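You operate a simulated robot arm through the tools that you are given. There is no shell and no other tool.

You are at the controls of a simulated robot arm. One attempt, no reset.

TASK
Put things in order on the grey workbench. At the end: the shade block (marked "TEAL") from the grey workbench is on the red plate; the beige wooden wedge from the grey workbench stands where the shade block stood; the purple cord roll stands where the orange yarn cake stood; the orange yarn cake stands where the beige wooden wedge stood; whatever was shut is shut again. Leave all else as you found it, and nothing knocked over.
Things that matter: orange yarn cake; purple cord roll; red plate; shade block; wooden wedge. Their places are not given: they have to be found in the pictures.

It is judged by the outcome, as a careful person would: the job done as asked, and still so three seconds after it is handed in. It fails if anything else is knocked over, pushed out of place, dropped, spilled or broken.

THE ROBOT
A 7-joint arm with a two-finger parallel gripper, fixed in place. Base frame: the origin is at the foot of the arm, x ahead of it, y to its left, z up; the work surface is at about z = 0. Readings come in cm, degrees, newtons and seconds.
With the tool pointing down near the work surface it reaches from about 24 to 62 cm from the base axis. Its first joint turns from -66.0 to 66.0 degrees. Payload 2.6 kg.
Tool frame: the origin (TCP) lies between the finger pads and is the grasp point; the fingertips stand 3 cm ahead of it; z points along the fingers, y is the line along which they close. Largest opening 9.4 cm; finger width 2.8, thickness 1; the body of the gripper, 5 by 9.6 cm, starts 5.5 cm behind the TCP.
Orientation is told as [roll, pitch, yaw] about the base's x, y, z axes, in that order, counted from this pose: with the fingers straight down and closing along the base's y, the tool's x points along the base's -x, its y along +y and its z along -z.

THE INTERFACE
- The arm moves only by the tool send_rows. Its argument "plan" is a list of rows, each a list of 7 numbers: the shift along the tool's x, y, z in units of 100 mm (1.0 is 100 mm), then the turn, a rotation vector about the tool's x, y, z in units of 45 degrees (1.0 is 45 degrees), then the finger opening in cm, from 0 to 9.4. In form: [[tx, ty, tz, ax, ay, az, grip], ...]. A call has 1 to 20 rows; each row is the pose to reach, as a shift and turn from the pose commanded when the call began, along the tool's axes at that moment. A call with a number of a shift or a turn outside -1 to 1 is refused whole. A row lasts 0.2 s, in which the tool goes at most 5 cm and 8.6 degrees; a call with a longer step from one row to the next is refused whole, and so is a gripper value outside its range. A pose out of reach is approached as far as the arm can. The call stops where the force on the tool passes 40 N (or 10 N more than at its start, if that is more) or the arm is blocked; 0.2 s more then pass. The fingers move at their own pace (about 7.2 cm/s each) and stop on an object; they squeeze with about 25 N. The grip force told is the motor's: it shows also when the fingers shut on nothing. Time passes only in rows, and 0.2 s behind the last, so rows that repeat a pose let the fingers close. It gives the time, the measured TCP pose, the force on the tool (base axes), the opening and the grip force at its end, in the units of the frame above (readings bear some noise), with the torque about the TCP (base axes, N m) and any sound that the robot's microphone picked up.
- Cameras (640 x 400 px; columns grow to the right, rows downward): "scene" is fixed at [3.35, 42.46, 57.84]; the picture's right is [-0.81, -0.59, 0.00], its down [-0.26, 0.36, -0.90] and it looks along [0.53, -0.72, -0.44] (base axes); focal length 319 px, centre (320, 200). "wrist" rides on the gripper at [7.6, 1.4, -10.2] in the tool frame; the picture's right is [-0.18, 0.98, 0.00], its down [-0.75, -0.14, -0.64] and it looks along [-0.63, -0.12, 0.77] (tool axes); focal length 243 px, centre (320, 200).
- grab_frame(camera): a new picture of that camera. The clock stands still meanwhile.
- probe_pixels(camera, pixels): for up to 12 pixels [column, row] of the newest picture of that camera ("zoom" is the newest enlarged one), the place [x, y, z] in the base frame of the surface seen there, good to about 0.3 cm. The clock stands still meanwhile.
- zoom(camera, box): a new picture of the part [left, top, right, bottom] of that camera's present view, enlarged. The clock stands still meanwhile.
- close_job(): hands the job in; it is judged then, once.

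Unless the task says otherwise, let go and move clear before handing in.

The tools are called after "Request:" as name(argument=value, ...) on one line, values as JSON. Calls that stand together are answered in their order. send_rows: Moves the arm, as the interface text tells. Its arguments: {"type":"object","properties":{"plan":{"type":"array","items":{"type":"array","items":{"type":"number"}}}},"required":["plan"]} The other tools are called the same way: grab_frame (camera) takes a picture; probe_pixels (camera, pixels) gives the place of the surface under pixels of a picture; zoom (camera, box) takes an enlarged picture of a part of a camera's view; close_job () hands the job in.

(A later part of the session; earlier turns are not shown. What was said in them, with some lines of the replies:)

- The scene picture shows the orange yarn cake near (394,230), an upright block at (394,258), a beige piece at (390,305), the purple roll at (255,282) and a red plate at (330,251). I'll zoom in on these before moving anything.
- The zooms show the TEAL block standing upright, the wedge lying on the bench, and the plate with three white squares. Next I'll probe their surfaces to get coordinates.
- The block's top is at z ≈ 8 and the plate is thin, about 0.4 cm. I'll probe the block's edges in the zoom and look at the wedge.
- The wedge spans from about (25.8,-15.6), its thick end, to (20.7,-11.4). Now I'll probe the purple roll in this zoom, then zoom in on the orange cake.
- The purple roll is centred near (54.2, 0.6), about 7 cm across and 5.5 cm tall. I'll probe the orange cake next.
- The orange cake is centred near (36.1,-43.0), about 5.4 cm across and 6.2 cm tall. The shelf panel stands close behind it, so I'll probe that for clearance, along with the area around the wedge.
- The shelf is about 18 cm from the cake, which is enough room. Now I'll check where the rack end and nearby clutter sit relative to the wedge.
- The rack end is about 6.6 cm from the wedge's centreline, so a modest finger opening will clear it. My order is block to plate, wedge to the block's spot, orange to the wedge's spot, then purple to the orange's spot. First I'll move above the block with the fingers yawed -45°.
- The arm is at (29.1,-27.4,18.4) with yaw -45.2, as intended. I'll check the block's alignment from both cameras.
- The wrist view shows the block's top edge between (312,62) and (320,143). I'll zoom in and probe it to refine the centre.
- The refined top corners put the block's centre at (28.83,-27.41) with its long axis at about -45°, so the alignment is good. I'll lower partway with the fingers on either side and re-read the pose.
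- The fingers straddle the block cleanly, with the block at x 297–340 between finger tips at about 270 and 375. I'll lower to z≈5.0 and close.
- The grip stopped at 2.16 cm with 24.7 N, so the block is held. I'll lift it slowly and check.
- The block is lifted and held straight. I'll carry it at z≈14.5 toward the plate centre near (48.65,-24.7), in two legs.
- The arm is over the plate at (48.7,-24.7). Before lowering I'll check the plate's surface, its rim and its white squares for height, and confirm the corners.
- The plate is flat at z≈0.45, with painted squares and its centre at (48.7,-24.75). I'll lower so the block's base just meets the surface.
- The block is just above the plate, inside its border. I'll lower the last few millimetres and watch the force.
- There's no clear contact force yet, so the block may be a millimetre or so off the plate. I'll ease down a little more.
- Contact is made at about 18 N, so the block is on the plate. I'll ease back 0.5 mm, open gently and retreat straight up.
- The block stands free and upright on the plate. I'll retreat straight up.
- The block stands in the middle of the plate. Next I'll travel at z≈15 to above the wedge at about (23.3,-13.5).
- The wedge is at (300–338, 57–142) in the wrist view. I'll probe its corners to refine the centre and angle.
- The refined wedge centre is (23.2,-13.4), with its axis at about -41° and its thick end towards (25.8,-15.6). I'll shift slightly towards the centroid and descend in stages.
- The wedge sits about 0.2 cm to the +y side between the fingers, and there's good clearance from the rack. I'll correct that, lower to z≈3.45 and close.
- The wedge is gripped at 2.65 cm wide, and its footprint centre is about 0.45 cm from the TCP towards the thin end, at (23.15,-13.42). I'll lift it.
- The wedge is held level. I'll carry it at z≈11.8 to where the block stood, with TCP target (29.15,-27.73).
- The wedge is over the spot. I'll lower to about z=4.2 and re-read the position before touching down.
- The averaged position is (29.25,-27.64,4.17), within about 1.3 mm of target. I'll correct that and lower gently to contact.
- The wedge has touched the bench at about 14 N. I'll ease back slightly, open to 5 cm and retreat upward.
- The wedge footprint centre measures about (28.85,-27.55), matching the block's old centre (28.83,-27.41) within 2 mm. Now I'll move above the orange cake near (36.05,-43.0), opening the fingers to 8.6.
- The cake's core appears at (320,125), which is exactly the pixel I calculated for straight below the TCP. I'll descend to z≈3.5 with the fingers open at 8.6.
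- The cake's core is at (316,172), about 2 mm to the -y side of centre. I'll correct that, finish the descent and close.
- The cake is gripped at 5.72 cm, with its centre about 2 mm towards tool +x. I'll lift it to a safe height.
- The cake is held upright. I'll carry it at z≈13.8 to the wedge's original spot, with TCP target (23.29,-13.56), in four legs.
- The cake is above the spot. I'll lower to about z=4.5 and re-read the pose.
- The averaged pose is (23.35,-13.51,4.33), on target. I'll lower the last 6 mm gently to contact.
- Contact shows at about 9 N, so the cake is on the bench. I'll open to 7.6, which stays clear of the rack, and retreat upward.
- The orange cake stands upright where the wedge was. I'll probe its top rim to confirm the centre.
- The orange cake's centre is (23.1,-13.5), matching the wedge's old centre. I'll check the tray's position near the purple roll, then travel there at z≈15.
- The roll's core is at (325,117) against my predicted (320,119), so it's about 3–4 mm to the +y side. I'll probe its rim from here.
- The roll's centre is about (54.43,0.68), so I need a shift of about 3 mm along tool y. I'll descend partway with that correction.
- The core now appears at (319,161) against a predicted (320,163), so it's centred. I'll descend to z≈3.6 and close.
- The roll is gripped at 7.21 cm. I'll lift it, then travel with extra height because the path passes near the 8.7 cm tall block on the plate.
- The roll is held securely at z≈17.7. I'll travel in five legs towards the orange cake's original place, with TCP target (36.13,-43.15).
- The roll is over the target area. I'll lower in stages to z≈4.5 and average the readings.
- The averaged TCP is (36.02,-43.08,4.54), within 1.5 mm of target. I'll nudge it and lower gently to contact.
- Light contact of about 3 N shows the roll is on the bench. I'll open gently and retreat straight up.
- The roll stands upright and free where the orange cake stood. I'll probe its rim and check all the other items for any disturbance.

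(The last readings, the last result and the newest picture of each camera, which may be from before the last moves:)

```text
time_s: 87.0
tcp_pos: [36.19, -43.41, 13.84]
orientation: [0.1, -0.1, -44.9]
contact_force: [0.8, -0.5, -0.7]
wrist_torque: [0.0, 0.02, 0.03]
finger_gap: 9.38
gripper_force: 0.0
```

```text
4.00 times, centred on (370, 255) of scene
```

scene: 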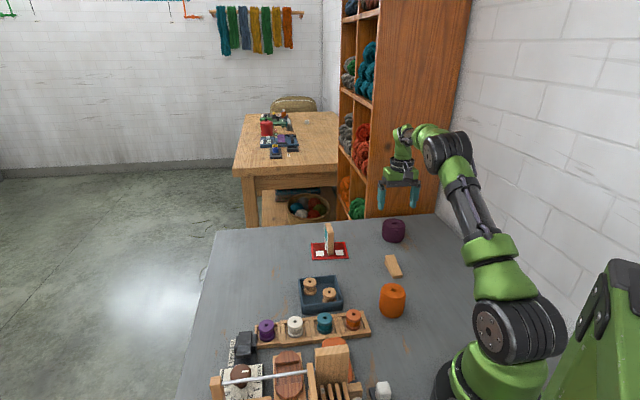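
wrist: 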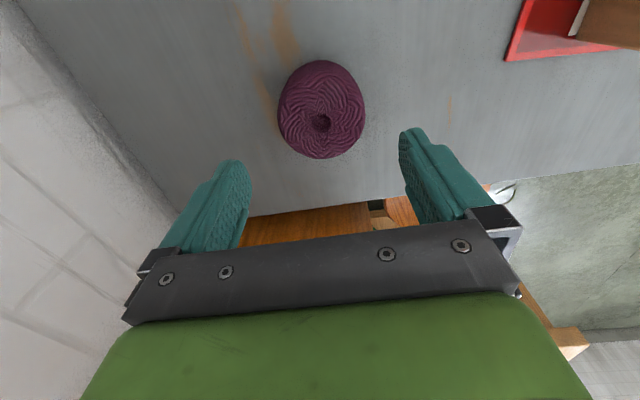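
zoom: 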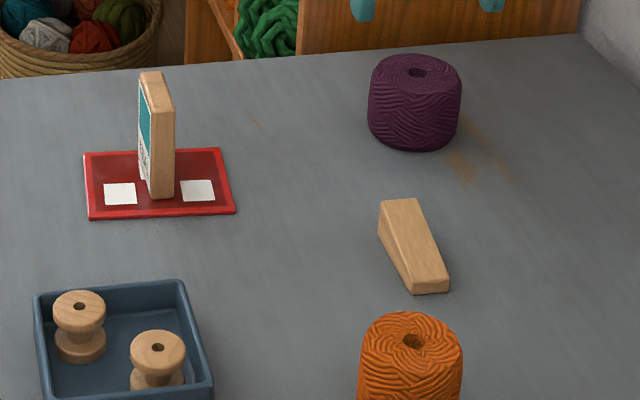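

All five items read correctly: the roll's centre is about (36.1,-43.15), the block is upright on the plate, and the tray, rack and winder look unchanged. I'll raise the arm well clear and take a final look.

Request:
send_rows(plan=[[0, 0, -0.2, 0, 0, 0, 9.4], [0, 0, -0.45, 0, 0, 0, 9.4], [0, 0, -0.7, 0, 0, 0, 9.4], [0, 0, -0.95, 0, 0, 0, 9.4], [0, 0, -0.95, 0, 0, 0, 9.4], [0, 0, -0.95, 0, 0, 0, 9.4]])

Request:
grab_frame(camera="scene")

```text
time_s: 88.4
tcp_pos: [36.15, -43.27, 23.4]
orientation: [0.0, -0.1, -45.0]
contact_force: [0.3, 1.0, 0.5]
wrist_torque: [0.03, -0.01, -0.03]
finger_gap: 9.41
gripper_force: 0.0
```

```text
taken
```

scene: 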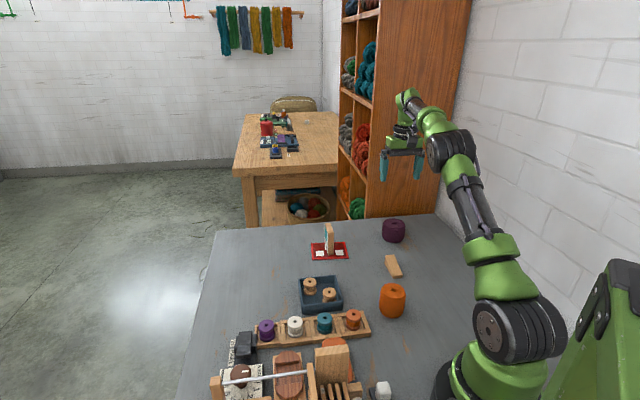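

The final picture shows the block upright on the plate at (330,240), the wedge at (394,266), the orange cake at (392,300) and the purple roll at (394,231). Nothing else has moved and the arm is clear, so I'm handing the job in.

Request:
close_job()

```text
The job is handed in.
```

The job is handed in. The last picture, taken just before, showed every item where you asked:

- **Shade block ("TEAL"):** it stands upright in the middle of the red plate.
- **Wooden wedge:** it is where the shade block stood, within about 2 mm.
- **Orange yarn cake:** it is where the wedge stood, within about 1 mm.
- **Purple cord roll:** it is where the orange yarn cake stood, within about 2 mm.

I opened nothing, so there was nothing to shut again. The tray, spool rack and other items on the bench looked unchanged, nothing was knocked over, and the arm was clear of everything.
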